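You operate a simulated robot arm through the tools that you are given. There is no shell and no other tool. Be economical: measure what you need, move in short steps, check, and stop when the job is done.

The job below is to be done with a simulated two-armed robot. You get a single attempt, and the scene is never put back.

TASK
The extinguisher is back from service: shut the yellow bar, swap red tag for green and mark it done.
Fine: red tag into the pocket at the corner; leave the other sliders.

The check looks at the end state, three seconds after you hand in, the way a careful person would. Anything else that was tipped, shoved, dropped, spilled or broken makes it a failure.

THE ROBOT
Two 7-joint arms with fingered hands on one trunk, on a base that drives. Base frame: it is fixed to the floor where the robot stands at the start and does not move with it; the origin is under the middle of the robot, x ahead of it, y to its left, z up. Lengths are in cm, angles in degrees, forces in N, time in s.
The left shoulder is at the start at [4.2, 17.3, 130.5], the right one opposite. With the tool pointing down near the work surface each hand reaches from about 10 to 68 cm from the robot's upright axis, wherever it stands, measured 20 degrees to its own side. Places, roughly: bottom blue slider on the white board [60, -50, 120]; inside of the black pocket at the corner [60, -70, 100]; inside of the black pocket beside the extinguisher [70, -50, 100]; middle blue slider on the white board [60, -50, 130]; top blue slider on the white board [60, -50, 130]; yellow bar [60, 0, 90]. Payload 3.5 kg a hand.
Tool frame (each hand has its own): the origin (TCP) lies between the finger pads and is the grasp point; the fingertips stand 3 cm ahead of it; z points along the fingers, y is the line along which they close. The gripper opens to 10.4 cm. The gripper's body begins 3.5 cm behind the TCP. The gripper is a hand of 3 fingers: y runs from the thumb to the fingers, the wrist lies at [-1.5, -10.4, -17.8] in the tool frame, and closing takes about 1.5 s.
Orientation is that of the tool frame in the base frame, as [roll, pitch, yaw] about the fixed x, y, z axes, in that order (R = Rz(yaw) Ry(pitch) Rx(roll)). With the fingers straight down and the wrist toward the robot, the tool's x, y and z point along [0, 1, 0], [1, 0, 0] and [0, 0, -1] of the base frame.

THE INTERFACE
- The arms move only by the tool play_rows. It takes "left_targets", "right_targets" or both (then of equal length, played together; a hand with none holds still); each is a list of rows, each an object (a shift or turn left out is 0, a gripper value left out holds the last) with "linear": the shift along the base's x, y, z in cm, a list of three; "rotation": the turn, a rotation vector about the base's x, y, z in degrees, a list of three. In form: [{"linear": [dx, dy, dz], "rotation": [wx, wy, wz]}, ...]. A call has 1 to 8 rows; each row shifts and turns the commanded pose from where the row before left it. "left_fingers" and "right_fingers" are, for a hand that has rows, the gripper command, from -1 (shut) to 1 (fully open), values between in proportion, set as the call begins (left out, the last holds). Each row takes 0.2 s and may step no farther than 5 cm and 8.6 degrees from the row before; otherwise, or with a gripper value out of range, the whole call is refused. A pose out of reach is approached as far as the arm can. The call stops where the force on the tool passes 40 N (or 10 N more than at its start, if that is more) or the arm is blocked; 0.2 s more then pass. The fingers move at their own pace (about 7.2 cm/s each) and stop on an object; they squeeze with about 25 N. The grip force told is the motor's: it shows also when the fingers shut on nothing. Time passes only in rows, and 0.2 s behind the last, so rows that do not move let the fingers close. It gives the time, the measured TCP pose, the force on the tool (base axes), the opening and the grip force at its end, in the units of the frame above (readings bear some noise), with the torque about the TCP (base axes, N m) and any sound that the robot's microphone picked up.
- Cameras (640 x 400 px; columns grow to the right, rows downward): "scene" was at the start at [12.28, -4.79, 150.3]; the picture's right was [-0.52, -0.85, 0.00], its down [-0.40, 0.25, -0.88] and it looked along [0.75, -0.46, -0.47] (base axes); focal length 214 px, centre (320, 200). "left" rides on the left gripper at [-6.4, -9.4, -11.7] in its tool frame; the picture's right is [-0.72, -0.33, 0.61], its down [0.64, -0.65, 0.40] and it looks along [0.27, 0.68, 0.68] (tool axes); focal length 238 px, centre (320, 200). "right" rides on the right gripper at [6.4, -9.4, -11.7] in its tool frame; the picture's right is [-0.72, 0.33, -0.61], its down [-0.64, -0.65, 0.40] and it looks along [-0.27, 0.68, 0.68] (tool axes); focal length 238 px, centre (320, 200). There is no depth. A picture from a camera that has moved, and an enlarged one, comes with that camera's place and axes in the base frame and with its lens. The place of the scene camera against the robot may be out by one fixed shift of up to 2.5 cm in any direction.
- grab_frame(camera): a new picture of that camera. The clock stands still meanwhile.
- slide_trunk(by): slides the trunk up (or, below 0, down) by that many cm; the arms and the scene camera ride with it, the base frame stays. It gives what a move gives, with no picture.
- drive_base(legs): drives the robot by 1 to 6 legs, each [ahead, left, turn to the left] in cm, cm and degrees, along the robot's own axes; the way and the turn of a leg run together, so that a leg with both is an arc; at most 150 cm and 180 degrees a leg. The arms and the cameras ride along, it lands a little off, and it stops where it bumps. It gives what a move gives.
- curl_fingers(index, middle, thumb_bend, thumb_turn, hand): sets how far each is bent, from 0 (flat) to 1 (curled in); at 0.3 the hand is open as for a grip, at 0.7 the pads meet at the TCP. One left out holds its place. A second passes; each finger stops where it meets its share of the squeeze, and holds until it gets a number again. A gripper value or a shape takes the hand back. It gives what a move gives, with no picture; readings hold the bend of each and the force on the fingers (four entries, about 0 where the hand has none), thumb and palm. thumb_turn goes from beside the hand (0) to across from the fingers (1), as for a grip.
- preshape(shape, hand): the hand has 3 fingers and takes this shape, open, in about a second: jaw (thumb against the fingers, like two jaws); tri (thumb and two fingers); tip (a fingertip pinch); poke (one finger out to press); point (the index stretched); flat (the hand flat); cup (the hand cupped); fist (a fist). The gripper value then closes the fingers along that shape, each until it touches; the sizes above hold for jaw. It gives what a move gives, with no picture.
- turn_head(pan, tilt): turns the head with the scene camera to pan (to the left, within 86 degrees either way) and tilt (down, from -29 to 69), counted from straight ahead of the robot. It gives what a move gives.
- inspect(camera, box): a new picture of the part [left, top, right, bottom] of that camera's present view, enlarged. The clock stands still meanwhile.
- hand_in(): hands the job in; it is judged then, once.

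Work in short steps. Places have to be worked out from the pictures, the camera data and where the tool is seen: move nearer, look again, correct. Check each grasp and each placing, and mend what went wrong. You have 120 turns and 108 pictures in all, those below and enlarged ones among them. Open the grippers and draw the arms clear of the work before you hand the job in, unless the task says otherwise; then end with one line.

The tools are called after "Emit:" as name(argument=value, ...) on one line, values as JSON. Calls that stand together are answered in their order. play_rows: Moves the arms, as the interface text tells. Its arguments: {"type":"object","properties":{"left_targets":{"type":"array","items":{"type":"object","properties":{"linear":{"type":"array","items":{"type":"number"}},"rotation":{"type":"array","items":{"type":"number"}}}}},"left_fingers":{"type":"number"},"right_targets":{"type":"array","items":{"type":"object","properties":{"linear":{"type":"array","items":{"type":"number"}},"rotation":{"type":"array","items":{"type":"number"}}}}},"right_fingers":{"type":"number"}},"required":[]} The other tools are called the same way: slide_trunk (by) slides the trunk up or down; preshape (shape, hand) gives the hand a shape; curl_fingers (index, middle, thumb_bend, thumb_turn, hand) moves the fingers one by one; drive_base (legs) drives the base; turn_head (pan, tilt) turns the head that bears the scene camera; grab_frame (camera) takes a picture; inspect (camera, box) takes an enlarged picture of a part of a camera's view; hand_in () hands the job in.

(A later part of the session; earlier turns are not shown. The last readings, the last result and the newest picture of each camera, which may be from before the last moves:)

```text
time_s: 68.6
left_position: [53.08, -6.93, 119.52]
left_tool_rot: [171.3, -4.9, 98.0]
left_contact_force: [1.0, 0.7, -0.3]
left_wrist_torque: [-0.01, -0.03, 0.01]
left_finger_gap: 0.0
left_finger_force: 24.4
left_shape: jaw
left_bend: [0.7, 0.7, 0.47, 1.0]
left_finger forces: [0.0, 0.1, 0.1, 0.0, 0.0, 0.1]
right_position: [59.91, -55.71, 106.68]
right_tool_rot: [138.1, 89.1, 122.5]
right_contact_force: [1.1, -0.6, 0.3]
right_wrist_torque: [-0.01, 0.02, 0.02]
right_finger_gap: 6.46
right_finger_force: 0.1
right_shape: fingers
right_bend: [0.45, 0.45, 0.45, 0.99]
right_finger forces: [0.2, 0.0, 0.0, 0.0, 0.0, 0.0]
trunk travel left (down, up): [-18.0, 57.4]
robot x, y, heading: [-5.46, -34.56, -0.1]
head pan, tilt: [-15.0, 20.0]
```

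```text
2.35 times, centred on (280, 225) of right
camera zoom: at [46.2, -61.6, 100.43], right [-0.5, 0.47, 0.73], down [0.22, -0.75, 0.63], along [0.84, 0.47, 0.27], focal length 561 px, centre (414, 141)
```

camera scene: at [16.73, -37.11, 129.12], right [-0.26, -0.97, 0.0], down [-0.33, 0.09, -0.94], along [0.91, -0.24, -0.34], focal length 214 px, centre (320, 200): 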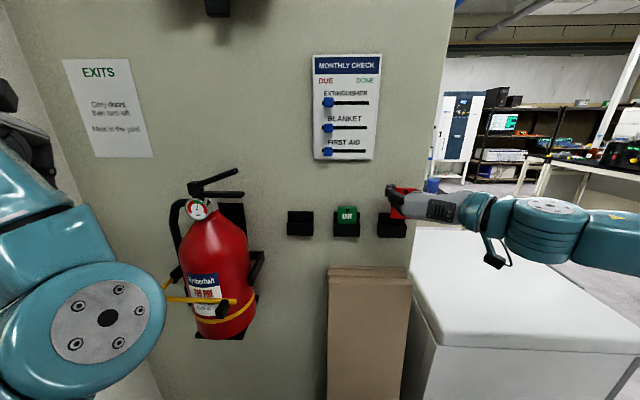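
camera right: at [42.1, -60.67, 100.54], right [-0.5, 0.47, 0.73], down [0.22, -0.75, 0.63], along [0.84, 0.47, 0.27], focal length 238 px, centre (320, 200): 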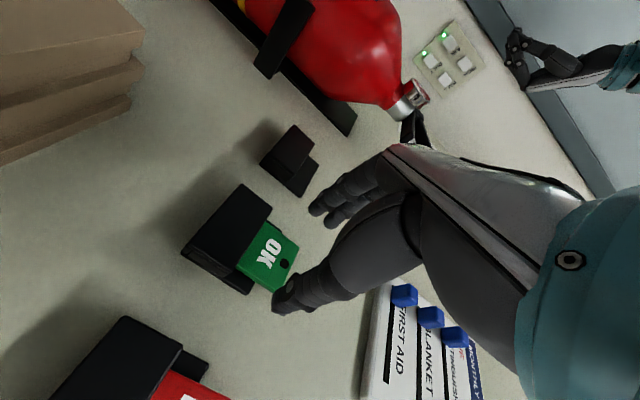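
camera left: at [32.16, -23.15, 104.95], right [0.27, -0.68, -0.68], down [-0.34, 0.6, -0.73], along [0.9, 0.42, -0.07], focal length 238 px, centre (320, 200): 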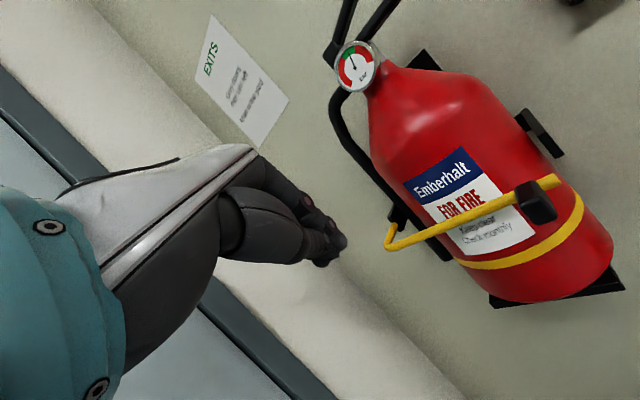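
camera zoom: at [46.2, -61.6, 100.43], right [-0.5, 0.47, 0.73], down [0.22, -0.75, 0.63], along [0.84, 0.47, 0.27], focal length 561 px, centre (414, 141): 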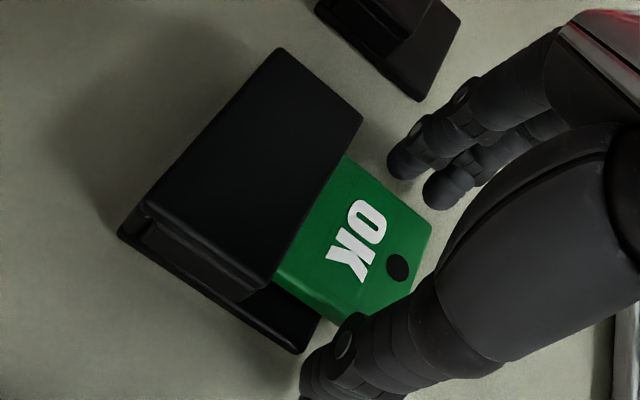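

Nearly identical to the red pre-grip view. I'll nudge 0.3 cm deeper and right, then grip.

Emit:
play_rows(right_targets=[{"linear": [0.3, -0.25, 0]}, {"linear": [0, 0, 0]}])

Emit:
curl_fingers(hand="right", index=0.62, middle=0.62, thumb_bend=0.62)

Emit:
curl_fingers(hand="right", index=0.7, middle=0.7, thumb_bend=0.7)

Emit:
inspect(camera="right", box=[180, 140, 380, 310])

```text
time_s: 69.2
left_position: [53.01, -7.06, 119.68]
left_tool_rot: [171.3, -4.9, 98.1]
left_contact_force: [-0.3, -0.8, -0.3]
left_wrist_torque: [-0.01, -0.01, -0.02]
left_finger_gap: 0.0
left_finger_force: 25.2
left_shape: jaw
left_bend: [0.7, 0.7, 0.47, 1.0]
left_finger forces: [0.0, 0.0, 0.0, 0.0, 0.1, 0.0]
right_position: [60.37, -56.09, 106.74]
right_tool_rot: [141.4, 89.1, 125.7]
right_contact_force: [0.0, -0.4, -0.2]
right_wrist_torque: [0.03, 0.02, 0.04]
right_finger_gap: 6.46
right_finger_force: 0.1
right_shape: fingers
right_bend: [0.45, 0.45, 0.45, 0.99]
right_finger forces: [0.1, 0.0, 0.0, 0.0, 0.0, 0.1]
trunk travel left (down, up): [-18.0, 57.4]
robot x, y, heading: [-5.04, -34.46, -0.0]
head pan, tilt: [-15.0, 20.0]
```

```text
time_s: 70.2
left_position: [52.86, -6.91, 119.61]
left_tool_rot: [171.4, -4.8, 98.1]
left_contact_force: [-0.6, 0.0, 0.1]
left_wrist_torque: [0.01, -0.01, -0.01]
left_finger_gap: 0.03
left_finger_force: 24.7
left_shape: jaw
left_bend: [0.7, 0.7, 0.47, 1.0]
left_finger forces: [0.0, 0.0, 0.1, 0.0, 0.1, 0.1]
right_position: [60.18, -55.76, 106.71]
right_tool_rot: [131.5, 89.1, 116.0]
right_contact_force: [-4.9, 8.1, 0.5]
right_wrist_torque: [0.01, 0.04, 0.39]
right_finger_gap: 4.47
right_finger_force: 12.5
right_shape: fingers
right_bend: [0.53, 0.56, 0.54, 1.0]
right_finger forces: [11.1, 6.4, 0.0, 0.0, 7.8, 0.0]
trunk travel left (down, up): [-18.0, 57.4]
robot x, y, heading: [-5.24, -35.11, -0.1]
head pan, tilt: [-15.0, 20.0]
```

```text
time_s: 71.2
left_position: [52.77, -6.73, 119.62]
left_tool_rot: [171.4, -4.8, 98.0]
left_contact_force: [0.7, -0.8, -0.2]
left_wrist_torque: [0.02, -0.01, 0.01]
left_finger_gap: 0.0
left_finger_force: 24.8
left_shape: jaw
left_bend: [0.7, 0.7, 0.47, 1.0]
left_finger forces: [0.0, 0.0, 0.1, 0.0, 0.0, 0.0]
right_position: [60.18, -55.79, 106.73]
right_tool_rot: [132.0, 89.2, 116.4]
right_contact_force: [-5.2, 10.0, 0.4]
right_wrist_torque: [0.08, 0.0, 0.47]
right_finger_gap: 4.41
right_finger_force: 20.1
right_shape: fingers
right_bend: [0.53, 0.57, 0.57, 1.0]
right_finger forces: [16.2, 10.1, 0.1, 0.1, 13.6, 0.0]
trunk travel left (down, up): [-18.0, 57.4]
robot x, y, heading: [-4.7, -34.8, 0.1]
head pan, tilt: [-15.0, 20.0]
```

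```text
2.35 times, centred on (280, 225) of right
camera zoom: at [46.43, -61.75, 100.53], right [-0.5, 0.47, 0.73], down [0.22, -0.75, 0.63], along [0.84, 0.47, 0.27], focal length 561 px, centre (414, 141)
```

zoom: 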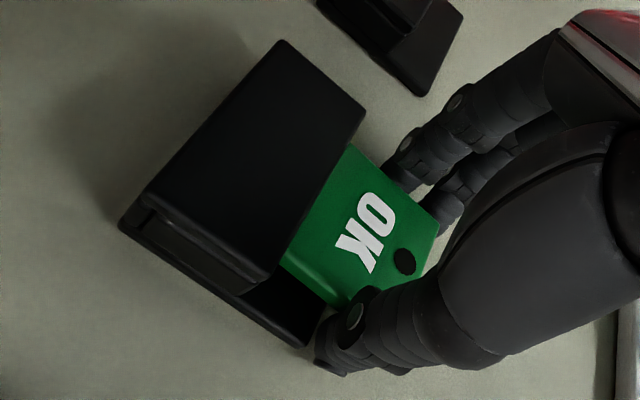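

Gripped the same way (gap 4.4). I'll lift about 5.8 cm, still below the board at z≈119, then back away from the wall.

Emit:
play_rows(right_targets=[{"linear": [0, 0, 0.8]}, {"linear": [-0.05, 0, 1]}, {"linear": [-0.05, 0, 1]}, {"linear": [-0.05, 0, 1]}, {"linear": [-0.05, 0, 1]}, {"linear": [0, 0, 1]}, {"linear": [0, 0, 0]}])

Emit:
grab_frame(camera="right")

```text
time_s: 72.8
left_position: [53.0, -6.93, 119.57]
left_tool_rot: [171.5, -5.0, 98.0]
left_contact_force: [0.6, 0.9, -0.5]
left_wrist_torque: [0.01, 0.03, -0.04]
left_finger_gap: 0.0
left_finger_force: 24.7
left_shape: jaw
left_bend: [0.7, 0.7, 0.47, 1.0]
left_finger forces: [0.0, 0.0, 0.0, 0.1, 0.1, 0.0]
right_position: [60.26, -55.9, 112.54]
right_tool_rot: [136.6, 89.1, 121.0]
right_contact_force: [-0.2, -0.1, -0.4]
right_wrist_torque: [-0.02, 0.01, -0.01]
right_finger_gap: 4.32
right_finger_force: 17.2
right_shape: fingers
right_bend: [0.55, 0.58, 0.56, 1.0]
right_finger forces: [8.7, 8.6, 0.0, 0.0, 17.4, 0.0]
trunk travel left (down, up): [-18.0, 57.4]
robot x, y, heading: [-5.25, -34.88, 0.1]
head pan, tilt: [-15.0, 20.0]
```

```text
23 pictures are left
camera right: at [46.36, -61.77, 106.28], right [-0.5, 0.47, 0.73], down [0.22, -0.75, 0.63], along [0.84, 0.47, 0.27], focal length 238 px, centre (320, 200)
```

right: 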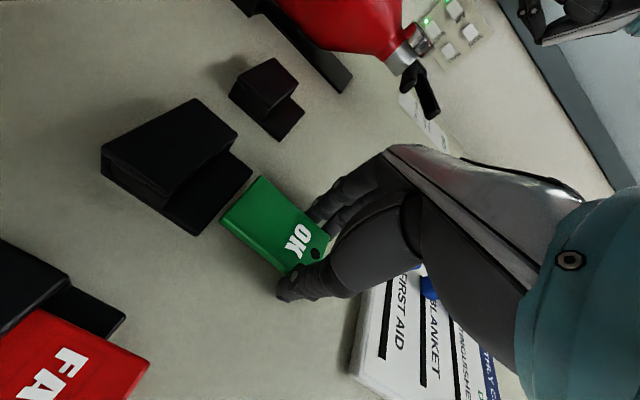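

The green tag is clear. I'll back off 2 cm, move one pocket-spacing left, correct the same lean, and stop just short of the plate above the left pocket.

Emit:
play_rows(right_targets=[{"linear": [-1.9, 0.55, 0.4]}, {"linear": [0.85, 2.78, 0]}, {"linear": [0.85, 2.78, 0]}, {"linear": [0.85, 2.78, 0], "rotation": [-4.8, 1.4, 0]}, {"linear": [0.85, 2.76, 0]}, {"linear": [1.0, -0.25, 0]}, {"linear": [0, 0, 0]}])

Emit:
inspect(camera="right", box=[100, 90, 360, 310])

Emit:
inspect(camera="scene", box=[265, 170, 355, 250])

```text
time_s: 74.4
left_position: [53.05, -6.89, 119.6]
left_tool_rot: [171.4, -4.9, 98.0]
left_contact_force: [0.3, -0.5, -0.1]
left_wrist_torque: [-0.02, 0.02, 0.03]
left_finger_gap: 0.0
left_finger_force: 25.1
left_shape: jaw
left_bend: [0.7, 0.7, 0.47, 1.0]
left_finger forces: [0.1, 0.0, 0.0, 0.0, 0.0, 0.0]
right_position: [62.47, -44.33, 112.65]
right_tool_rot: [-98.1, 85.6, -113.9]
right_contact_force: [0.0, -0.4, -0.1]
right_wrist_torque: [0.0, -0.01, 0.0]
right_finger_gap: 4.31
right_finger_force: 16.2
right_shape: fingers
right_bend: [0.55, 0.58, 0.56, 1.0]
right_finger forces: [8.5, 8.6, 0.0, 0.0, 17.0, 0.0]
trunk travel left (down, up): [-18.0, 57.4]
robot x, y, heading: [-5.13, -34.67, 0.1]
head pan, tilt: [-15.0, 20.0]
```

```text
1.82 times, centred on (230, 200) of right
camera zoom: at [48.62, -50.86, 107.37], right [-0.48, 0.53, 0.7], down [0.23, -0.69, 0.68], along [0.85, 0.49, 0.21], focal length 433 px, centre (484, 200)
```

zoom: 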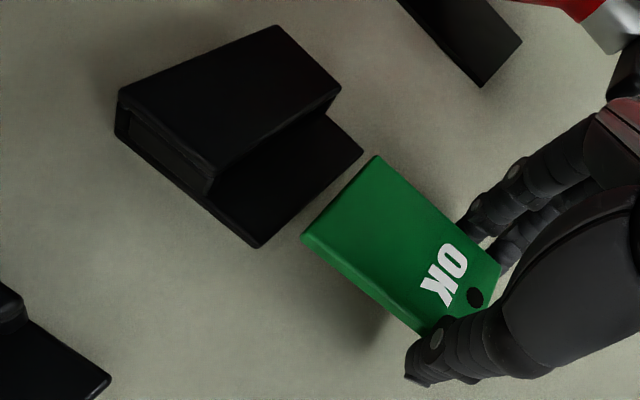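

```text
5.00 times, centred on (310, 210) of scene
camera zoom: at [16.73, -37.13, 129.12], right [-0.26, -0.97, 0.0], down [-0.33, 0.09, -0.94], along [0.91, -0.24, -0.34], focal length 1072 px, centre (370, 150)
```

zoom: 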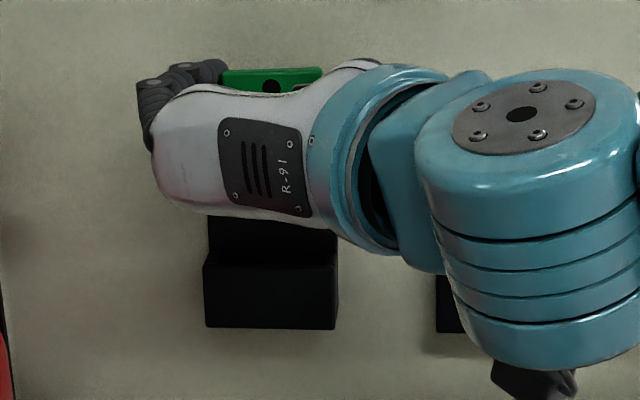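

The tag is above the pocket, nearly centred, about 1 cm short of the plate. I'll move in 0.8 cm and lower 2.4 cm.

Emit:
play_rows(right_targets=[{"linear": [0.8, -0.15, 0]}, {"linear": [0, 0, -0.8]}, {"linear": [0, 0, -0.8]}, {"linear": [0, 0, -0.8]}, {"linear": [0, 0, 0]}])

Emit:
inspect(camera="right", box=[100, 90, 360, 310])

```text
time_s: 75.6
left_position: [53.0, -6.9, 119.57]
left_tool_rot: [171.4, -5.0, 98.1]
left_contact_force: [-0.5, -0.1, -0.3]
left_wrist_torque: [-0.02, 0.01, -0.01]
left_finger_gap: 0.0
left_finger_force: 25.3
left_shape: jaw
left_bend: [0.7, 0.7, 0.47, 1.0]
left_finger forces: [0.0, 0.1, 0.1, 0.0, 0.0, 0.0]
right_position: [63.4, -44.7, 110.55]
right_tool_rot: [-99.4, 85.5, -115.1]
right_contact_force: [0.5, 0.3, -0.8]
right_wrist_torque: [-0.03, 0.0, -0.01]
right_finger_gap: 4.27
right_finger_force: 17.2
right_shape: fingers
right_bend: [0.55, 0.58, 0.56, 1.0]
right_finger forces: [8.5, 8.7, 0.0, 0.0, 16.9, 0.0]
trunk travel left (down, up): [-18.0, 57.4]
robot x, y, heading: [-5.32, -34.97, 0.0]
head pan, tilt: [-15.0, 20.0]
```

```text
1.82 times, centred on (230, 200) of right
camera zoom: at [49.45, -51.1, 105.07], right [-0.48, 0.53, 0.7], down [0.23, -0.69, 0.68], along [0.85, 0.49, 0.21], focal length 433 px, centre (484, 200)
```

zoom: 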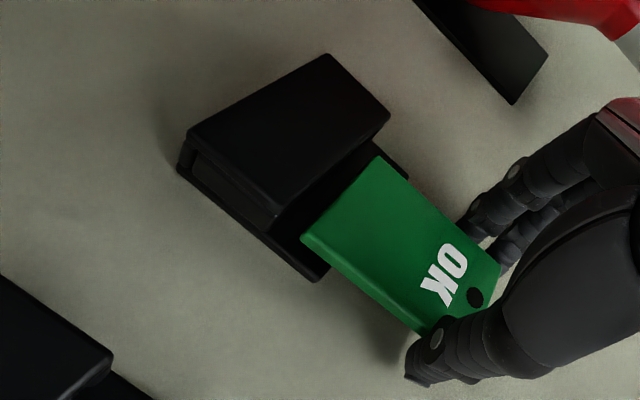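

The tag's foot lies between lip (12.0–12.5) and plate (14.3) in depth. I'll ease in 0.25 cm and lower further.

Emit:
play_rows(right_targets=[{"linear": [0.25, -0.05, 0]}, {"linear": [0, 0, -0.8]}, {"linear": [0, 0, -0.7]}, {"linear": [0, 0, 0]}])

Emit:
inspect(camera="right", box=[100, 90, 360, 310])

```text
time_s: 76.6
left_position: [52.88, -6.8, 119.63]
left_tool_rot: [171.4, -4.9, 98.0]
left_contact_force: [-0.4, 0.0, -0.4]
left_wrist_torque: [0.01, 0.03, -0.01]
left_finger_gap: 0.0
left_finger_force: 25.1
left_shape: jaw
left_bend: [0.7, 0.7, 0.47, 1.0]
left_finger forces: [0.0, 0.1, 0.1, 0.0, 0.0, 0.0]
right_position: [63.54, -44.51, 109.16]
right_tool_rot: [-95.2, 85.7, -110.7]
right_contact_force: [3.0, 4.3, 9.1]
right_wrist_torque: [0.0, -0.2, 0.13]
right_finger_gap: 4.3
right_finger_force: 17.1
right_shape: fingers
right_bend: [0.55, 0.58, 0.56, 1.0]
right_finger forces: [8.9, 10.5, 0.0, 0.0, 15.5, 0.1]
trunk travel left (down, up): [-18.0, 57.4]
robot x, y, heading: [-5.22, -35.02, -0.1]
head pan, tilt: [-15.0, 20.0]
```

```text
1.82 times, centred on (230, 200) of right
camera zoom: at [49.66, -50.98, 103.78], right [-0.48, 0.53, 0.7], down [0.23, -0.69, 0.69], along [0.84, 0.49, 0.21], focal length 433 px, centre (484, 200)
```

zoom: 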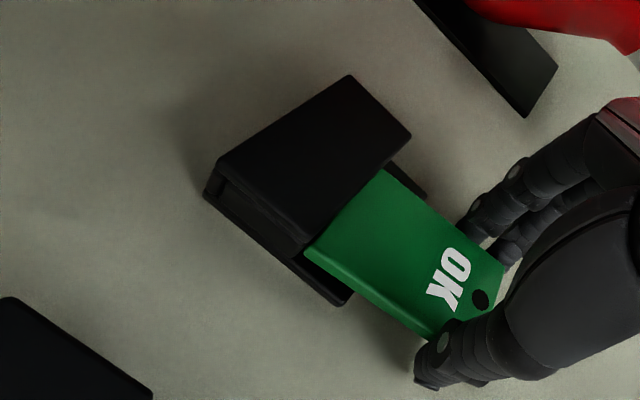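

9 N upward with a +y component: the tag's lower right corner is catching the right side of the pocket. I'll lift 0.8, shift left 0.5 cm, and lower again.

Emit:
play_rows(right_targets=[{"linear": [0, 0, 1.0]}, {"linear": [0.12, 0.5, 0]}, {"linear": [0, 0, -0.6]}, {"linear": [0, 0, -0.6]}, {"linear": [0, 0, -0.6]}, {"linear": [0, 0, 0]}])

Emit:
inspect(camera="right", box=[100, 90, 360, 310])

```text
time_s: 78.0
left_position: [52.89, -6.65, 119.65]
left_tool_rot: [171.3, -4.8, 98.0]
left_contact_force: [-1.4, -0.8, 0.1]
left_wrist_torque: [-0.02, -0.03, 0.03]
left_finger_gap: 0.0
left_finger_force: 24.7
left_shape: jaw
left_bend: [0.7, 0.7, 0.47, 1.0]
left_finger forces: [0.0, 0.0, 0.0, 0.0, 0.0, 0.0]
right_position: [63.62, -43.96, 108.54]
right_tool_rot: [-94.6, 85.7, -110.1]
right_contact_force: [6.6, 11.8, 17.5]
right_wrist_torque: [-0.06, -0.51, 0.35]
right_finger_gap: 4.29
right_finger_force: 16.8
right_shape: fingers
right_bend: [0.54, 0.56, 0.56, 1.0]
right_finger forces: [10.5, 11.4, 0.0, 0.0, 12.4, 0.0]
trunk travel left (down, up): [-18.0, 57.4]
robot x, y, heading: [-5.37, -34.89, -0.3]
head pan, tilt: [-15.0, 20.0]
```

```text
1.82 times, centred on (230, 200) of right
camera zoom: at [49.81, -50.42, 103.14], right [-0.49, 0.53, 0.7], down [0.23, -0.69, 0.69], along [0.84, 0.49, 0.21], focal length 433 px, centre (484, 200)
```

zoom: 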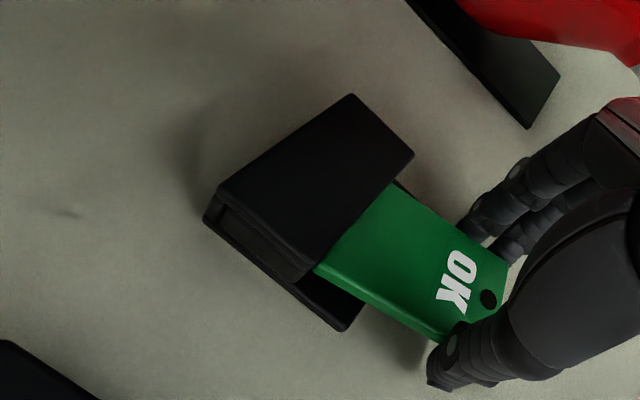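

It's closer, but the lower right corner is still being pushed left and up. I'll lift again, shift another 0.4 cm left (and a touch back to match the corner-pocket depth), and lower.

Emit:
play_rows(right_targets=[{"linear": [0, 0, 1.2]}, {"linear": [0, 0.5, 0]}, {"linear": [0, 0, -0.5]}, {"linear": [0, 0, -0.5]}, {"linear": [0, 0, 0]}])

Emit:
inspect(camera="right", box=[100, 90, 360, 310])

```text
time_s: 79.2
left_position: [52.94, -6.85, 119.64]
left_tool_rot: [171.4, -4.8, 98.0]
left_contact_force: [0.3, 0.6, -0.1]
left_wrist_torque: [-0.02, -0.01, 0.01]
left_finger_gap: 0.01
left_finger_force: 25.0
left_shape: jaw
left_bend: [0.7, 0.7, 0.47, 1.0]
left_finger forces: [0.0, 0.0, 0.0, 0.0, 0.0, 0.0]
right_position: [63.77, -43.7, 108.71]
right_tool_rot: [-96.9, 85.6, -112.6]
right_contact_force: [3.2, 4.4, 10.1]
right_wrist_torque: [-0.16, -0.23, 0.17]
right_finger_gap: 4.28
right_finger_force: 17.2
right_shape: fingers
right_bend: [0.56, 0.57, 0.56, 1.0]
right_finger forces: [7.8, 11.0, 0.0, 0.0, 16.0, 0.1]
trunk travel left (down, up): [-18.0, 57.4]
robot x, y, heading: [-5.04, -34.63, 0.1]
head pan, tilt: [-15.0, 20.0]
```

```text
1.82 times, centred on (230, 200) of right
camera zoom: at [49.79, -50.13, 103.19], right [-0.48, 0.53, 0.7], down [0.23, -0.69, 0.69], along [0.84, 0.49, 0.21], focal length 433 px, centre (484, 200)
```

zoom: 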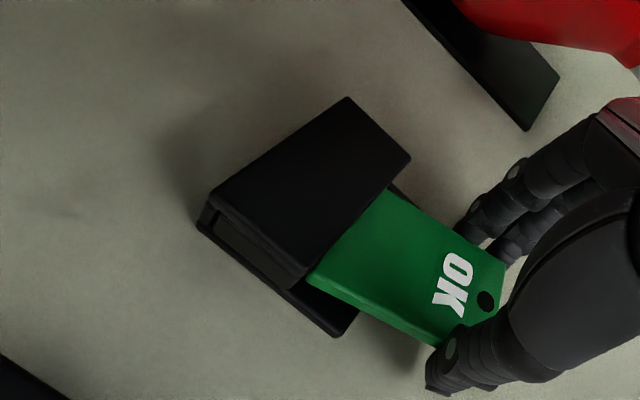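

The tag has pivoted in the grip (bottom about 9° to the right), which is why its corner still catches. I'll lift, rotate the hand back clockwise to make it vertical, and return toward the nominal lateral position.

Emit:
play_rows(right_targets=[{"linear": [0, 0, 1.2]}, {"linear": [0, 0, 1.0]}, {"linear": [-0.15, -0.6, 0], "rotation": [7.7, -2.2, 0]}, {"linear": [0, 0, 0]}])

Emit:
inspect(camera="right", box=[100, 90, 360, 310])

```text
time_s: 80.2
left_position: [52.87, -6.98, 119.53]
left_tool_rot: [171.4, -5.0, 98.0]
left_contact_force: [0.0, -0.5, 0.1]
left_wrist_torque: [0.0, 0.01, -0.01]
left_finger_gap: 0.02
left_finger_force: 24.9
left_shape: jaw
left_bend: [0.7, 0.7, 0.47, 1.0]
left_finger forces: [0.0, 0.1, 0.0, 0.0, 0.1, 0.0]
right_position: [63.56, -44.52, 110.65]
right_tool_rot: [99.6, 86.2, 83.8]
right_contact_force: [0.9, -0.3, 0.0]
right_wrist_torque: [0.02, 0.0, -0.01]
right_finger_gap: 4.31
right_finger_force: 17.1
right_shape: fingers
right_bend: [0.56, 0.58, 0.56, 1.0]
right_finger forces: [9.2, 8.2, 0.0, 0.0, 17.5, 0.1]
trunk travel left (down, up): [-18.0, 57.4]
robot x, y, heading: [-5.37, -34.58, 0.1]
head pan, tilt: [-15.0, 20.0]
```

```text
1.82 times, centred on (230, 200) of right
camera zoom: at [49.94, -50.0, 104.01], right [-0.51, 0.43, 0.75], down [0.21, -0.78, 0.59], along [0.84, 0.46, 0.3], focal length 433 px, centre (484, 200)
```

zoom: 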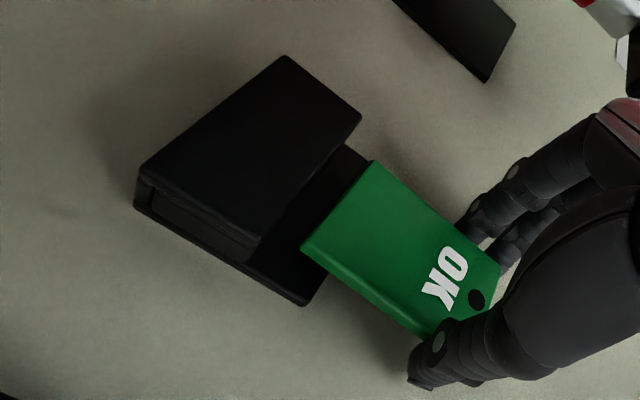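

The tag now leans about 4° the other way, so I'll rotate the hand back 4°. That also centres the foot laterally in the pocket; then lower.

Emit:
play_rows(right_targets=[{"linear": [0, 0, 0], "rotation": [-3.9, 1.1, 0]}, {"linear": [0, 0, -0.6]}, {"linear": [0, 0, -0.6]}, {"linear": [0, 0, -0.6]}, {"linear": [0, 0, 0]}])

Emit:
inspect(camera="right", box=[100, 90, 360, 310])

```text
time_s: 81.4
left_position: [52.74, -7.03, 119.74]
left_tool_rot: [171.4, -4.9, 98.1]
left_contact_force: [0.4, 0.1, 0.4]
left_wrist_torque: [0.01, 0.02, -0.02]
left_finger_gap: 0.01
left_finger_force: 24.3
left_shape: jaw
left_bend: [0.7, 0.7, 0.47, 1.0]
left_finger forces: [0.0, 0.0, 0.1, 0.1, 0.0, 0.0]
right_position: [63.56, -44.31, 109.1]
right_tool_rot: [-149.3, 89.4, -164.9]
right_contact_force: [0.2, -1.8, 11.8]
right_wrist_torque: [-0.02, -0.34, -0.11]
right_finger_gap: 4.32
right_finger_force: 15.4
right_shape: fingers
right_bend: [0.56, 0.59, 0.55, 1.0]
right_finger forces: [8.0, 7.5, 0.0, 0.1, 16.7, 0.1]
trunk travel left (down, up): [-18.0, 57.4]
robot x, y, heading: [-5.29, -34.77, -0.1]
head pan, tilt: [-15.0, 20.0]
```

```text
1.82 times, centred on (230, 200) of right
camera zoom: at [49.71, -50.3, 102.98], right [-0.5, 0.48, 0.72], down [0.22, -0.74, 0.64], along [0.84, 0.48, 0.26], focal length 433 px, centre (484, 200)
```

zoom: 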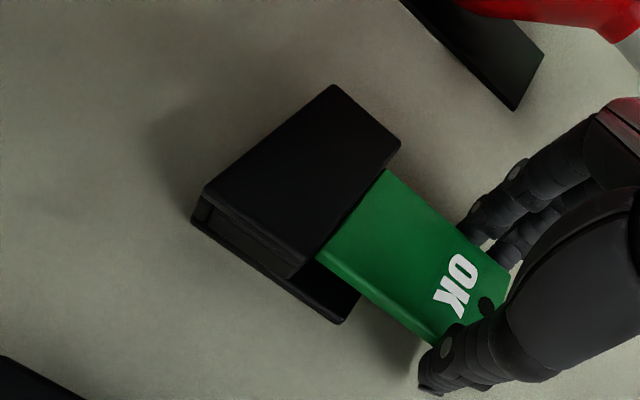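

Contact torque puts the reaction under the tag's front edge, so the foot is landing on the lip. I'll lift, move 0.5 cm toward the wall, and lower again.

Emit:
play_rows(right_targets=[{"linear": [0, 0, 1.2]}, {"linear": [0.5, -0.15, 0]}, {"linear": [0, 0, -0.6]}, {"linear": [0, 0, -0.6]}, {"linear": [0, 0, -0.6]}, {"linear": [0, 0, 0]}])

```text
time_s: 82.8
left_position: [52.92, -6.88, 119.55]
left_tool_rot: [171.4, -5.0, 98.0]
left_contact_force: [-0.2, 0.2, -0.5]
left_wrist_torque: [0.0, -0.01, -0.01]
left_finger_gap: 0.01
left_finger_force: 25.5
left_shape: jaw
left_bend: [0.7, 0.7, 0.47, 1.0]
left_finger forces: [0.0, 0.1, 0.1, 0.1, 0.0, 0.0]
right_position: [64.1, -44.46, 108.19]
right_tool_rot: [-150.9, 89.2, -166.5]
right_contact_force: [-1.5, 0.3, 0.1]
right_wrist_torque: [0.0, 0.0, 0.03]
right_finger_gap: 4.06
right_finger_force: 15.4
right_shape: fingers
right_bend: [0.57, 0.6, 0.56, 1.0]
right_finger forces: [8.0, 8.3, 0.1, 0.0, 14.9, 0.1]
trunk travel left (down, up): [-18.0, 57.4]
robot x, y, heading: [-5.23, -34.35, -0.1]
head pan, tilt: [-15.0, 20.0]
```

It went down freely now. I'll check visually before the final lowering.

Emit:
inspect(camera="right", box=[100, 90, 360, 310])

```text
1.82 times, centred on (230, 200) of right
camera zoom: at [50.26, -50.44, 102.17], right [-0.49, 0.48, 0.72], down [0.22, -0.74, 0.64], along [0.84, 0.48, 0.26], focal length 433 px, centre (484, 200)
```

zoom: 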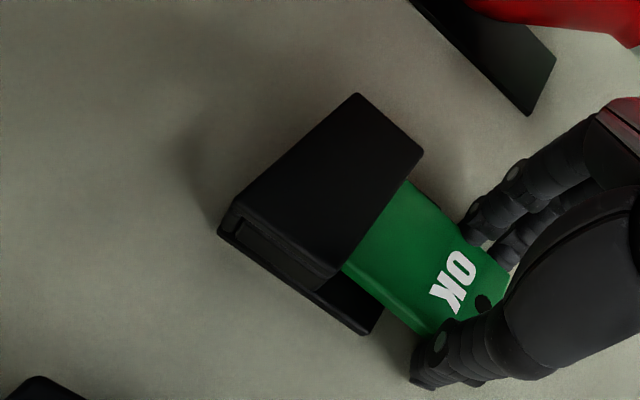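

In the slot and centred. Lowering to the floor.

Emit:
play_rows(right_targets=[{"linear": [0, 0, -0.5]}, {"linear": [0, 0, -0.5]}, {"linear": [0, 0, -0.3]}, {"linear": [0, 0, 0]}])

```text
time_s: 83.8
left_position: [52.94, -6.9, 119.57]
left_tool_rot: [171.3, -4.8, 98.0]
left_contact_force: [-0.2, -0.5, -0.7]
left_wrist_torque: [0.0, -0.01, 0.03]
left_finger_gap: 0.0
left_finger_force: 25.6
left_shape: jaw
left_bend: [0.7, 0.7, 0.47, 1.0]
left_finger forces: [0.1, 0.0, 0.1, 0.0, 0.1, 0.1]
right_position: [64.01, -44.45, 107.15]
right_tool_rot: [-140.0, 89.5, -155.7]
right_contact_force: [0.8, 0.0, 7.7]
right_wrist_torque: [0.15, -0.26, -0.01]
right_finger_gap: 4.07
right_finger_force: 17.9
right_shape: fingers
right_bend: [0.57, 0.6, 0.56, 1.0]
right_finger forces: [14.9, 6.9, 0.0, 0.1, 14.4, 0.0]
trunk travel left (down, up): [-18.0, 57.4]
robot x, y, heading: [-5.13, -34.84, -0.0]
head pan, tilt: [-15.0, 20.0]
```

Floor contact (7.7 N at z 107.15). Now release and back off to check.

Emit:
curl_fingers(hand="right", index=0.45, middle=0.45, thumb_bend=0.45)

Emit:
play_rows(right_targets=[{"linear": [-1.2, 0.35, 0]}, {"linear": [-1.9, 0.55, 0]}, {"linear": [-2.4, 0.7, 0]}, {"linear": [-2.4, 0.7, 0]}, {"linear": [-2, -3, 0]}, {"linear": [-2, -4, 0]}, {"linear": [0, 0, 0]}])

Emit:
inspect(camera="scene", box=[270, 190, 420, 250])

```text
time_s: 84.8
left_position: [52.94, -6.98, 119.56]
left_tool_rot: [171.5, -4.9, 98.1]
left_contact_force: [0.2, 0.2, 0.9]
left_wrist_torque: [0.01, 0.02, -0.01]
left_finger_gap: 0.0
left_finger_force: 24.9
left_shape: jaw
left_bend: [0.7, 0.7, 0.47, 1.0]
left_finger forces: [0.0, 0.0, 0.0, 0.0, 0.1, 0.0]
right_position: [64.11, -44.42, 106.85]
right_tool_rot: [-157.5, 89.2, -173.1]
right_contact_force: [0.8, -0.4, -0.2]
right_wrist_torque: [-0.03, -0.02, -0.02]
right_finger_gap: 6.44
right_finger_force: 0.0
right_shape: fingers
right_bend: [0.45, 0.45, 0.45, 0.99]
right_finger forces: [0.1, 0.1, 0.1, 0.0, 0.0, 0.0]
trunk travel left (down, up): [-18.0, 57.4]
robot x, y, heading: [-5.64, -35.06, -0.2]
head pan, tilt: [-15.0, 20.0]
```

```text
time_s: 86.4
left_position: [53.07, -6.89, 119.47]
left_tool_rot: [171.5, -4.9, 98.1]
left_contact_force: [-0.1, -0.3, 0.5]
left_wrist_torque: [-0.04, -0.02, 0.0]
left_finger_gap: 0.01
left_finger_force: 24.7
left_shape: jaw
left_bend: [0.7, 0.7, 0.47, 1.0]
left_finger forces: [0.0, 0.0, 0.1, 0.0, 0.1, 0.1]
right_position: [52.41, -49.1, 106.94]
right_tool_rot: [-149.0, 89.1, -164.7]
right_contact_force: [0.2, 0.1, 0.2]
right_wrist_torque: [0.01, -0.01, -0.04]
right_finger_gap: 6.47
right_finger_force: 0.1
right_shape: fingers
right_bend: [0.45, 0.45, 0.45, 0.99]
right_finger forces: [0.0, 0.0, 0.1, 0.0, 0.0, 0.0]
trunk travel left (down, up): [-18.0, 57.4]
robot x, y, heading: [-5.36, -34.82, -0.1]
head pan, tilt: [-15.0, 20.0]
```

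```text
4.27 times, centred on (345, 220) of scene
camera zoom: at [16.74, -37.1, 129.12], right [-0.26, -0.97, 0.0], down [-0.33, 0.09, -0.94], along [0.91, -0.24, -0.34], focal length 915 px, centre (213, 115)
```

zoom: 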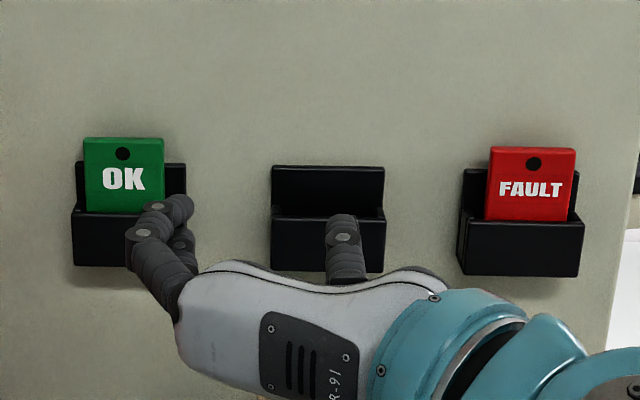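

Both tags are right: OK beside the extinguisher, FAULT at the corner. Now the slider: I'll retreat a bit, close the fingers, raise the trunk 22 cm and look at the board.

Emit:
play_rows(right_targets=[{"linear": [-3, 1, 0]}, {"linear": [-2, 0, 0], "rotation": [-2, 0.6, 0]}, {"linear": [0, 0, 0]}])

Emit:
curl_fingers(hand="right", index=0.7, middle=0.7, thumb_bend=0.7)

Emit:
slide_trunk(by=22)

Emit:
grab_frame(camera="right")

Emit:
grab_frame(camera="scene")

```text
time_s: 87.2
left_position: [52.89, -6.86, 119.58]
left_tool_rot: [171.4, -5.0, 98.1]
left_contact_force: [0.3, 0.1, 0.2]
left_wrist_torque: [0.03, 0.01, 0.05]
left_finger_gap: 0.01
left_finger_force: 24.8
left_shape: jaw
left_bend: [0.7, 0.7, 0.47, 1.0]
left_finger forces: [0.0, 0.0, 0.1, 0.0, 0.0, 0.1]
right_position: [48.13, -47.95, 107.03]
right_tool_rot: [-106.5, 87.5, -122.3]
right_contact_force: [-0.3, -0.4, -0.7]
right_wrist_torque: [0.0, -0.01, 0.02]
right_finger_gap: 6.46
right_finger_force: 0.1
right_shape: fingers
right_bend: [0.45, 0.45, 0.45, 0.99]
right_finger forces: [0.1, 0.0, 0.0, 0.0, 0.0, 0.1]
right hand out of reach, approached as far as the arm can: row 2
trunk travel left (down, up): [-18.0, 57.4]
robot x, y, heading: [-4.96, -34.63, 0.1]
head pan, tilt: [-15.0, 20.0]
```

```text
time_s: 88.2
left_position: [53.0, -6.95, 119.58]
left_tool_rot: [171.5, -5.0, 98.1]
left_contact_force: [0.0, -0.3, 0.7]
left_wrist_torque: [0.02, 0.04, 0.01]
left_finger_gap: 0.01
left_finger_force: 24.6
left_shape: jaw
left_bend: [0.7, 0.7, 0.47, 1.0]
left_finger forces: [0.0, 0.0, 0.1, 0.0, 0.0, 0.0]
right_position: [48.4, -48.04, 107.1]
right_tool_rot: [-104.6, 87.5, -120.3]
right_contact_force: [-0.2, -0.4, -0.5]
right_wrist_torque: [0.0, 0.02, -0.03]
right_finger_gap: 0.17
right_finger_force: 0.1
right_shape: fingers
right_bend: [0.7, 0.7, 0.7, 1.0]
right_finger forces: [0.0, 0.0, 0.0, 0.0, 0.0, 0.0]
trunk travel left (down, up): [-18.0, 57.4]
robot x, y, heading: [-5.32, -34.9, -0.0]
head pan, tilt: [-15.0, 20.0]
```

```text
time_s: 90.6
left_position: [53.01, -7.02, 141.45]
left_tool_rot: [171.5, -4.8, 98.0]
left_contact_force: [0.3, -0.9, -0.8]
left_wrist_torque: [-0.02, -0.01, -0.01]
left_finger_gap: 0.01
left_finger_force: 25.1
left_shape: jaw
left_bend: [0.7, 0.7, 0.47, 1.0]
left_finger forces: [0.1, 0.0, 0.0, 0.0, 0.0, 0.1]
right_position: [48.26, -47.83, 129.03]
right_tool_rot: [-105.5, 87.4, -121.2]
right_contact_force: [-0.6, -1.2, 0.1]
right_wrist_torque: [-0.01, -0.01, 0.03]
right_finger_gap: 0.17
right_finger_force: 0.1
right_shape: fingers
right_bend: [0.7, 0.7, 0.7, 1.0]
right_finger forces: [0.0, 0.0, 0.1, 0.0, 0.0, 0.0]
trunk travel left (down, up): [-40.0, 35.4]
robot x, y, heading: [-5.36, -34.77, -0.3]
head pan, tilt: [-15.0, 20.0]
```

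```text
12 pictures are left
camera right: at [34.34, -54.17, 123.27], right [-0.49, 0.51, 0.71], down [0.23, -0.71, 0.66], along [0.84, 0.48, 0.23], focal length 238 px, centre (320, 200)
```

right: 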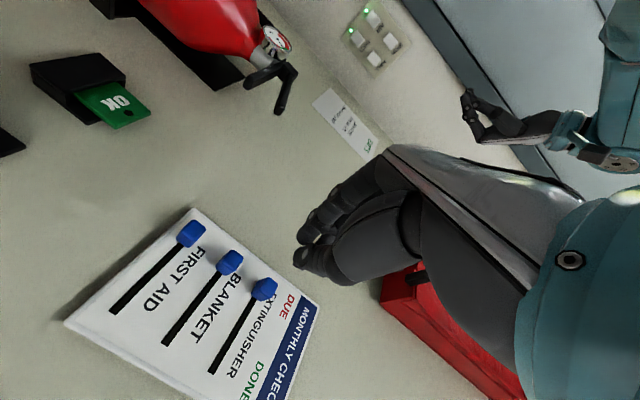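

```text
11 pictures are left
camera scene: at [8.33, -37.14, 151.57], right [-0.26, -0.97, 0.0], down [-0.33, 0.09, -0.94], along [0.91, -0.24, -0.34], focal length 214 px, centre (320, 200)
```

scene: 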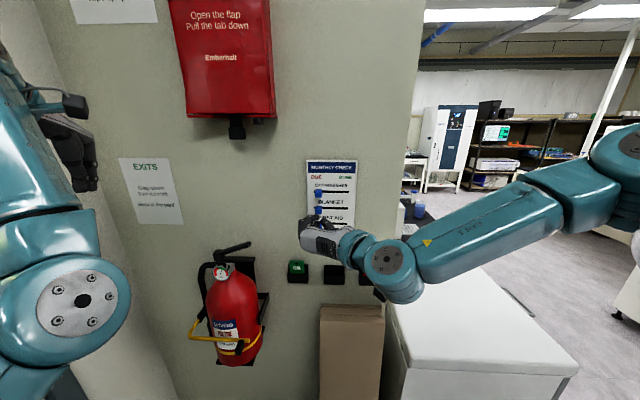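

The hand camera gives the EXTINGUISHER knob at (60.7,-51.85,131.2), and the next slider is 5 cm lower. I'll bring the closed fingertips to its left side, at knob depth, in stages.

Emit:
play_rows(right_targets=[{"linear": [2.5, 0.2, 0.9]}, {"linear": [2.5, 0.2, 0.9]}, {"linear": [2.5, 0, 0.9]}, {"linear": [2.0, -0.2, 0]}, {"linear": [0, 0, 0]}])

Emit:
grab_frame(camera="right")

Emit:
inspect(camera="scene", box=[285, 150, 375, 240])

```text
time_s: 91.8
left_position: [52.84, -6.9, 141.66]
left_tool_rot: [171.4, -4.8, 98.0]
left_contact_force: [-0.1, -0.4, 1.0]
left_wrist_torque: [0.0, 0.01, 0.03]
left_finger_gap: 0.0
left_finger_force: 25.0
left_shape: jaw
left_bend: [0.7, 0.7, 0.47, 1.0]
left_finger forces: [0.0, 0.0, 0.1, 0.1, 0.1, 0.0]
right_position: [57.6, -47.85, 131.79]
right_tool_rot: [-105.3, 87.4, -121.1]
right_contact_force: [0.6, -0.4, 0.0]
right_wrist_torque: [-0.01, -0.02, 0.01]
right_finger_gap: 0.17
right_finger_force: 0.1
right_shape: fingers
right_bend: [0.7, 0.7, 0.7, 1.0]
right_finger forces: [0.1, 0.0, 0.1, 0.0, 0.0, 0.0]
trunk travel left (down, up): [-40.0, 35.4]
robot x, y, heading: [-5.19, -34.38, -0.0]
head pan, tilt: [-15.0, 20.0]
```

```text
10 pictures are left
camera right: at [43.74, -53.92, 126.03], right [-0.49, 0.51, 0.71], down [0.23, -0.71, 0.66], along [0.84, 0.48, 0.23], focal length 238 px, centre (320, 200)
```

right: 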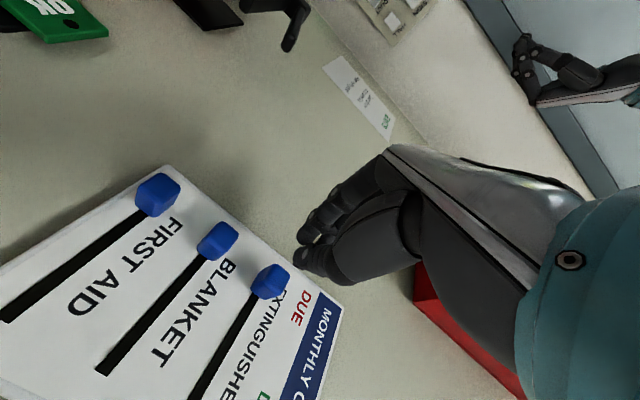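

```text
4.44 times, centred on (330, 195) of scene
camera zoom: at [8.25, -37.12, 151.59], right [-0.26, -0.97, 0.0], down [-0.33, 0.09, -0.94], along [0.91, -0.24, -0.34], focal length 953 px, centre (276, 222)
```

zoom: 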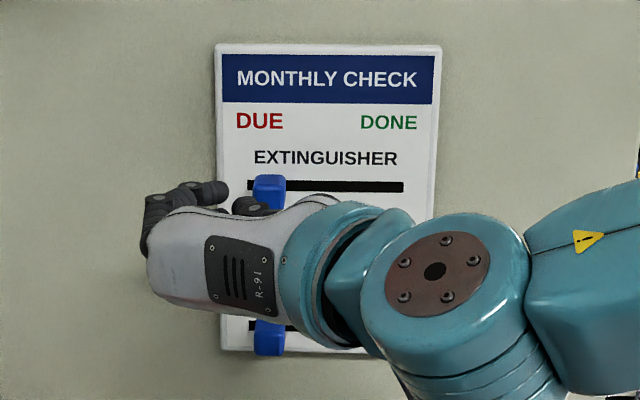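

The tips are left of the knob but a bit close. I'll shift 1 cm further left, then advance 2 cm to knob depth.

Emit:
play_rows(right_targets=[{"linear": [0.3, 1, 0]}, {"linear": [1, -0.3, 0]}, {"linear": [1, -0.3, 0]}, {"linear": [0, 0, 0]}])

Emit:
grab_frame(camera="right")

```text
time_s: 92.8
left_position: [52.83, -6.9, 141.59]
left_tool_rot: [171.3, -5.0, 98.1]
left_contact_force: [-0.3, -0.7, -0.4]
left_wrist_torque: [0.03, -0.01, -0.03]
left_finger_gap: 0.0
left_finger_force: 24.8
left_shape: jaw
left_bend: [0.7, 0.7, 0.47, 1.0]
left_finger forces: [0.0, 0.0, 0.0, 0.0, 0.0, 0.1]
right_position: [59.91, -47.34, 131.57]
right_tool_rot: [-105.9, 87.4, -121.6]
right_contact_force: [-0.6, -0.8, 0.5]
right_wrist_torque: [0.0, 0.02, 0.02]
right_finger_gap: 0.17
right_finger_force: 0.0
right_shape: fingers
right_bend: [0.7, 0.7, 0.7, 1.0]
right_finger forces: [0.0, 0.0, 0.0, 0.1, 0.0, 0.1]
trunk travel left (down, up): [-40.0, 35.4]
robot x, y, heading: [-5.29, -34.58, -0.0]
head pan, tilt: [-15.0, 20.0]
```

```text
8 pictures are left
camera right: at [46.02, -53.58, 125.9], right [-0.49, 0.51, 0.71], down [0.23, -0.71, 0.66], along [0.84, 0.48, 0.23], focal length 238 px, centre (320, 200)
```

right: 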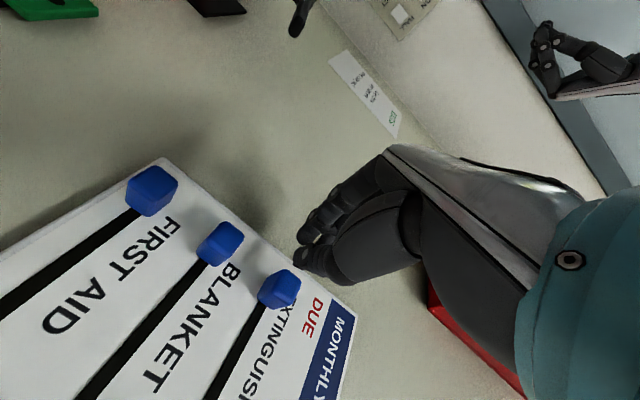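

In position with the knob just right of the fingertips. I'll push right along the wall 3 cm and check engagement.

Emit:
play_rows(right_targets=[{"linear": [-0.29, -0.96, 0]}, {"linear": [-0.29, -0.96, 0]}, {"linear": [-0.29, -0.96, 0]}, {"linear": [-0.29, -0.96, 0]}, {"linear": [0, 0, 0]}])

Emit:
inspect(camera="right", box=[130, 130, 400, 340])

```text
time_s: 94.0
left_position: [52.84, -6.96, 141.46]
left_tool_rot: [171.4, -4.8, 98.0]
left_contact_force: [0.3, 0.2, -0.1]
left_wrist_torque: [-0.02, 0.0, -0.01]
left_finger_gap: 0.0
left_finger_force: 24.7
left_shape: jaw
left_bend: [0.7, 0.7, 0.47, 1.0]
left_finger forces: [0.1, 0.0, 0.0, 0.0, 0.0, 0.0]
right_position: [58.71, -51.13, 131.71]
right_tool_rot: [-106.3, 87.4, -121.9]
right_contact_force: [-0.4, 1.1, 0.0]
right_wrist_torque: [0.02, -0.01, 0.0]
right_finger_gap: 0.05
right_finger_force: 0.1
right_shape: fingers
right_bend: [0.7, 0.7, 0.7, 1.0]
right_finger forces: [0.0, 0.0, 0.0, 0.1, 0.2, 0.1]
trunk travel left (down, up): [-40.0, 35.4]
robot x, y, heading: [-5.4, -34.84, -0.1]
head pan, tilt: [-15.0, 20.0]
```

```text
1.90 times, centred on (265, 235) of right
camera zoom: at [44.92, -57.43, 126.04], right [-0.49, 0.51, 0.71], down [0.23, -0.71, 0.66], along [0.84, 0.48, 0.23], focal length 454 px, centre (425, 133)
```

zoom: 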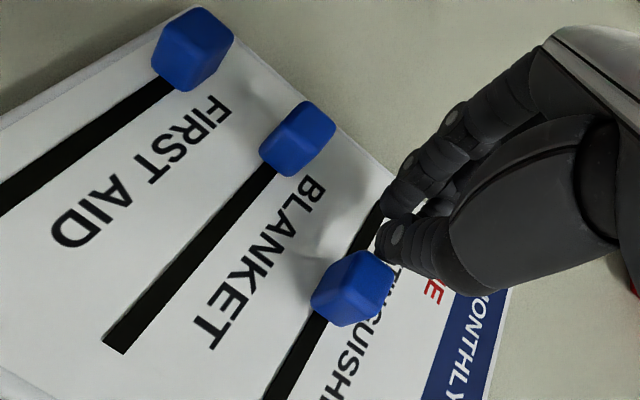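

The EXTINGUISHER knob is moving and the others are untouched. Continuing to push to the end of the track.

Emit:
play_rows(right_targets=[{"linear": [-0.27, -0.9, 0]}, {"linear": [-0.27, -0.9, 0]}, {"linear": [-0.27, -0.9, 0]}, {"linear": [-0.27, -0.9, 0]}, {"linear": [-0.27, -0.9, 0]}, {"linear": [0, 0, 0]}])

Emit:
inspect(camera="right", box=[130, 130, 400, 340])

```text
time_s: 95.4
left_position: [52.88, -6.73, 141.66]
left_tool_rot: [171.5, -4.8, 98.0]
left_contact_force: [-0.8, 0.5, 0.0]
left_wrist_torque: [0.02, 0.03, 0.01]
left_finger_gap: 0.0
left_finger_force: 25.0
left_shape: jaw
left_bend: [0.7, 0.7, 0.47, 1.0]
left_finger forces: [0.0, 0.0, 0.0, 0.0, 0.1, 0.0]
right_position: [57.66, -55.43, 131.67]
right_tool_rot: [-105.8, 87.3, -121.3]
right_contact_force: [2.0, 8.8, 0.1]
right_wrist_torque: [0.04, -0.02, 0.25]
right_finger_gap: 0.0
right_finger_force: 5.6
right_shape: fingers
right_bend: [0.68, 0.7, 0.73, 1.0]
right_finger forces: [0.1, 0.0, 0.0, 0.0, 11.3, 0.0]
trunk travel left (down, up): [-40.0, 35.4]
robot x, y, heading: [-5.19, -34.42, 0.4]
head pan, tilt: [-15.0, 20.0]
```

```text
1.90 times, centred on (265, 235) of right
camera zoom: at [43.7, -61.67, 126.01], right [-0.49, 0.51, 0.71], down [0.23, -0.71, 0.66], along [0.84, 0.49, 0.23], focal length 454 px, centre (425, 133)
```

zoom: 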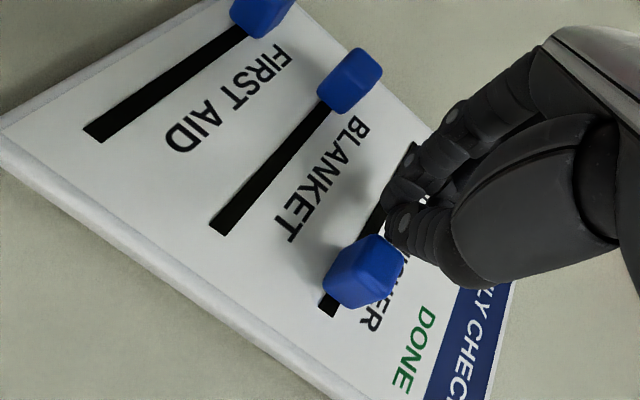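

9 N resistance and the knob is by the track's end, mirroring the margin it had at DUE. One small extra push to be sure, then retreat.

Emit:
play_rows(right_targets=[{"linear": [-0.12, -0.4, 0]}, {"linear": [-0.12, -0.4, 0]}, {"linear": [0, 0, 0]}])

Emit:
play_rows(right_targets=[{"linear": [0.3, 1.2, 0]}, {"linear": [-2.5, 0.7, 0]}, {"linear": [-3, 0.8, 0]}, {"linear": [-3, 0, 0]}, {"linear": [0, 0, 0]}])

Emit:
slide_trunk(by=-10)

Emit:
inspect(camera="scene", box=[180, 60, 420, 330])

```text
time_s: 96.2
left_position: [53.11, -6.67, 141.42]
left_tool_rot: [171.4, -4.8, 98.1]
left_contact_force: [-1.0, 0.1, 0.3]
left_wrist_torque: [0.02, -0.04, -0.02]
left_finger_gap: 0.0
left_finger_force: 24.2
left_shape: jaw
left_bend: [0.7, 0.7, 0.47, 1.0]
left_finger forces: [0.1, 0.0, 0.0, 0.0, 0.0, 0.0]
right_position: [57.43, -56.08, 131.63]
right_tool_rot: [-104.2, 87.3, -119.7]
right_contact_force: [9.7, 16.4, 0.5]
right_wrist_torque: [0.06, -0.09, 0.46]
right_finger_gap: 0.0
right_finger_force: 12.0
right_shape: fingers
right_bend: [0.67, 0.69, 0.75, 1.0]
right_finger forces: [0.0, 0.0, 0.0, 0.0, 23.5, 0.1]
trunk travel left (down, up): [-40.0, 35.4]
robot x, y, heading: [-5.39, -34.94, 0.2]
head pan, tilt: [-15.0, 20.0]
```

```text
time_s: 97.4
left_position: [52.91, -6.98, 141.45]
left_tool_rot: [171.5, -4.9, 98.0]
left_contact_force: [-0.3, -0.3, -0.5]
left_wrist_torque: [-0.01, 0.02, -0.01]
left_finger_gap: 0.03
left_finger_force: 24.9
left_shape: jaw
left_bend: [0.7, 0.7, 0.47, 1.0]
left_finger forces: [0.0, 0.1, 0.1, 0.0, 0.0, 0.0]
right_position: [49.16, -53.83, 131.62]
right_tool_rot: [-105.6, 87.2, -121.4]
right_contact_force: [-0.6, 0.9, -0.3]
right_wrist_torque: [-0.01, 0.03, -0.05]
right_finger_gap: 0.09
right_finger_force: 0.1
right_shape: fingers
right_bend: [0.7, 0.7, 0.7, 1.0]
right_finger forces: [0.0, 0.1, 0.0, 0.0, 0.1, 0.0]
trunk travel left (down, up): [-40.0, 35.4]
robot x, y, heading: [-5.25, -34.47, 0.1]
head pan, tilt: [-15.0, 20.0]
```

```text
time_s: 98.7
left_position: [52.77, -6.89, 131.71]
left_tool_rot: [171.3, -4.9, 98.1]
left_contact_force: [-0.1, 0.3, 0.4]
left_wrist_torque: [0.0, 0.0, -0.02]
left_finger_gap: 0.03
left_finger_force: 24.5
left_shape: jaw
left_bend: [0.7, 0.7, 0.47, 1.0]
left_finger forces: [0.0, 0.0, 0.1, 0.1, 0.0, 0.0]
right_position: [48.99, -53.89, 121.75]
right_tool_rot: [-107.5, 87.4, -123.0]
right_contact_force: [-0.3, -0.2, -0.4]
right_wrist_torque: [-0.02, 0.02, -0.02]
right_finger_gap: 0.1
right_finger_force: 0.0
right_shape: fingers
right_bend: [0.7, 0.7, 0.7, 1.0]
right_finger forces: [0.1, 0.0, 0.1, 0.0, 0.1, 0.1]
trunk travel left (down, up): [-30.0, 45.4]
robot x, y, heading: [-5.42, -34.92, -0.2]
head pan, tilt: [-15.0, 20.0]
```

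```text
1.48 times, centred on (300, 195) of scene
camera zoom: at [11.29, -37.13, 141.49], right [-0.26, -0.97, 0.0], down [-0.33, 0.09, -0.94], along [0.91, -0.24, -0.34], focal length 318 px, centre (350, 207)
```

zoom: 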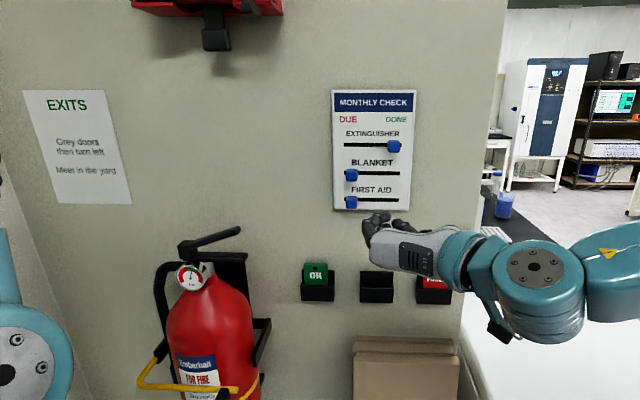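

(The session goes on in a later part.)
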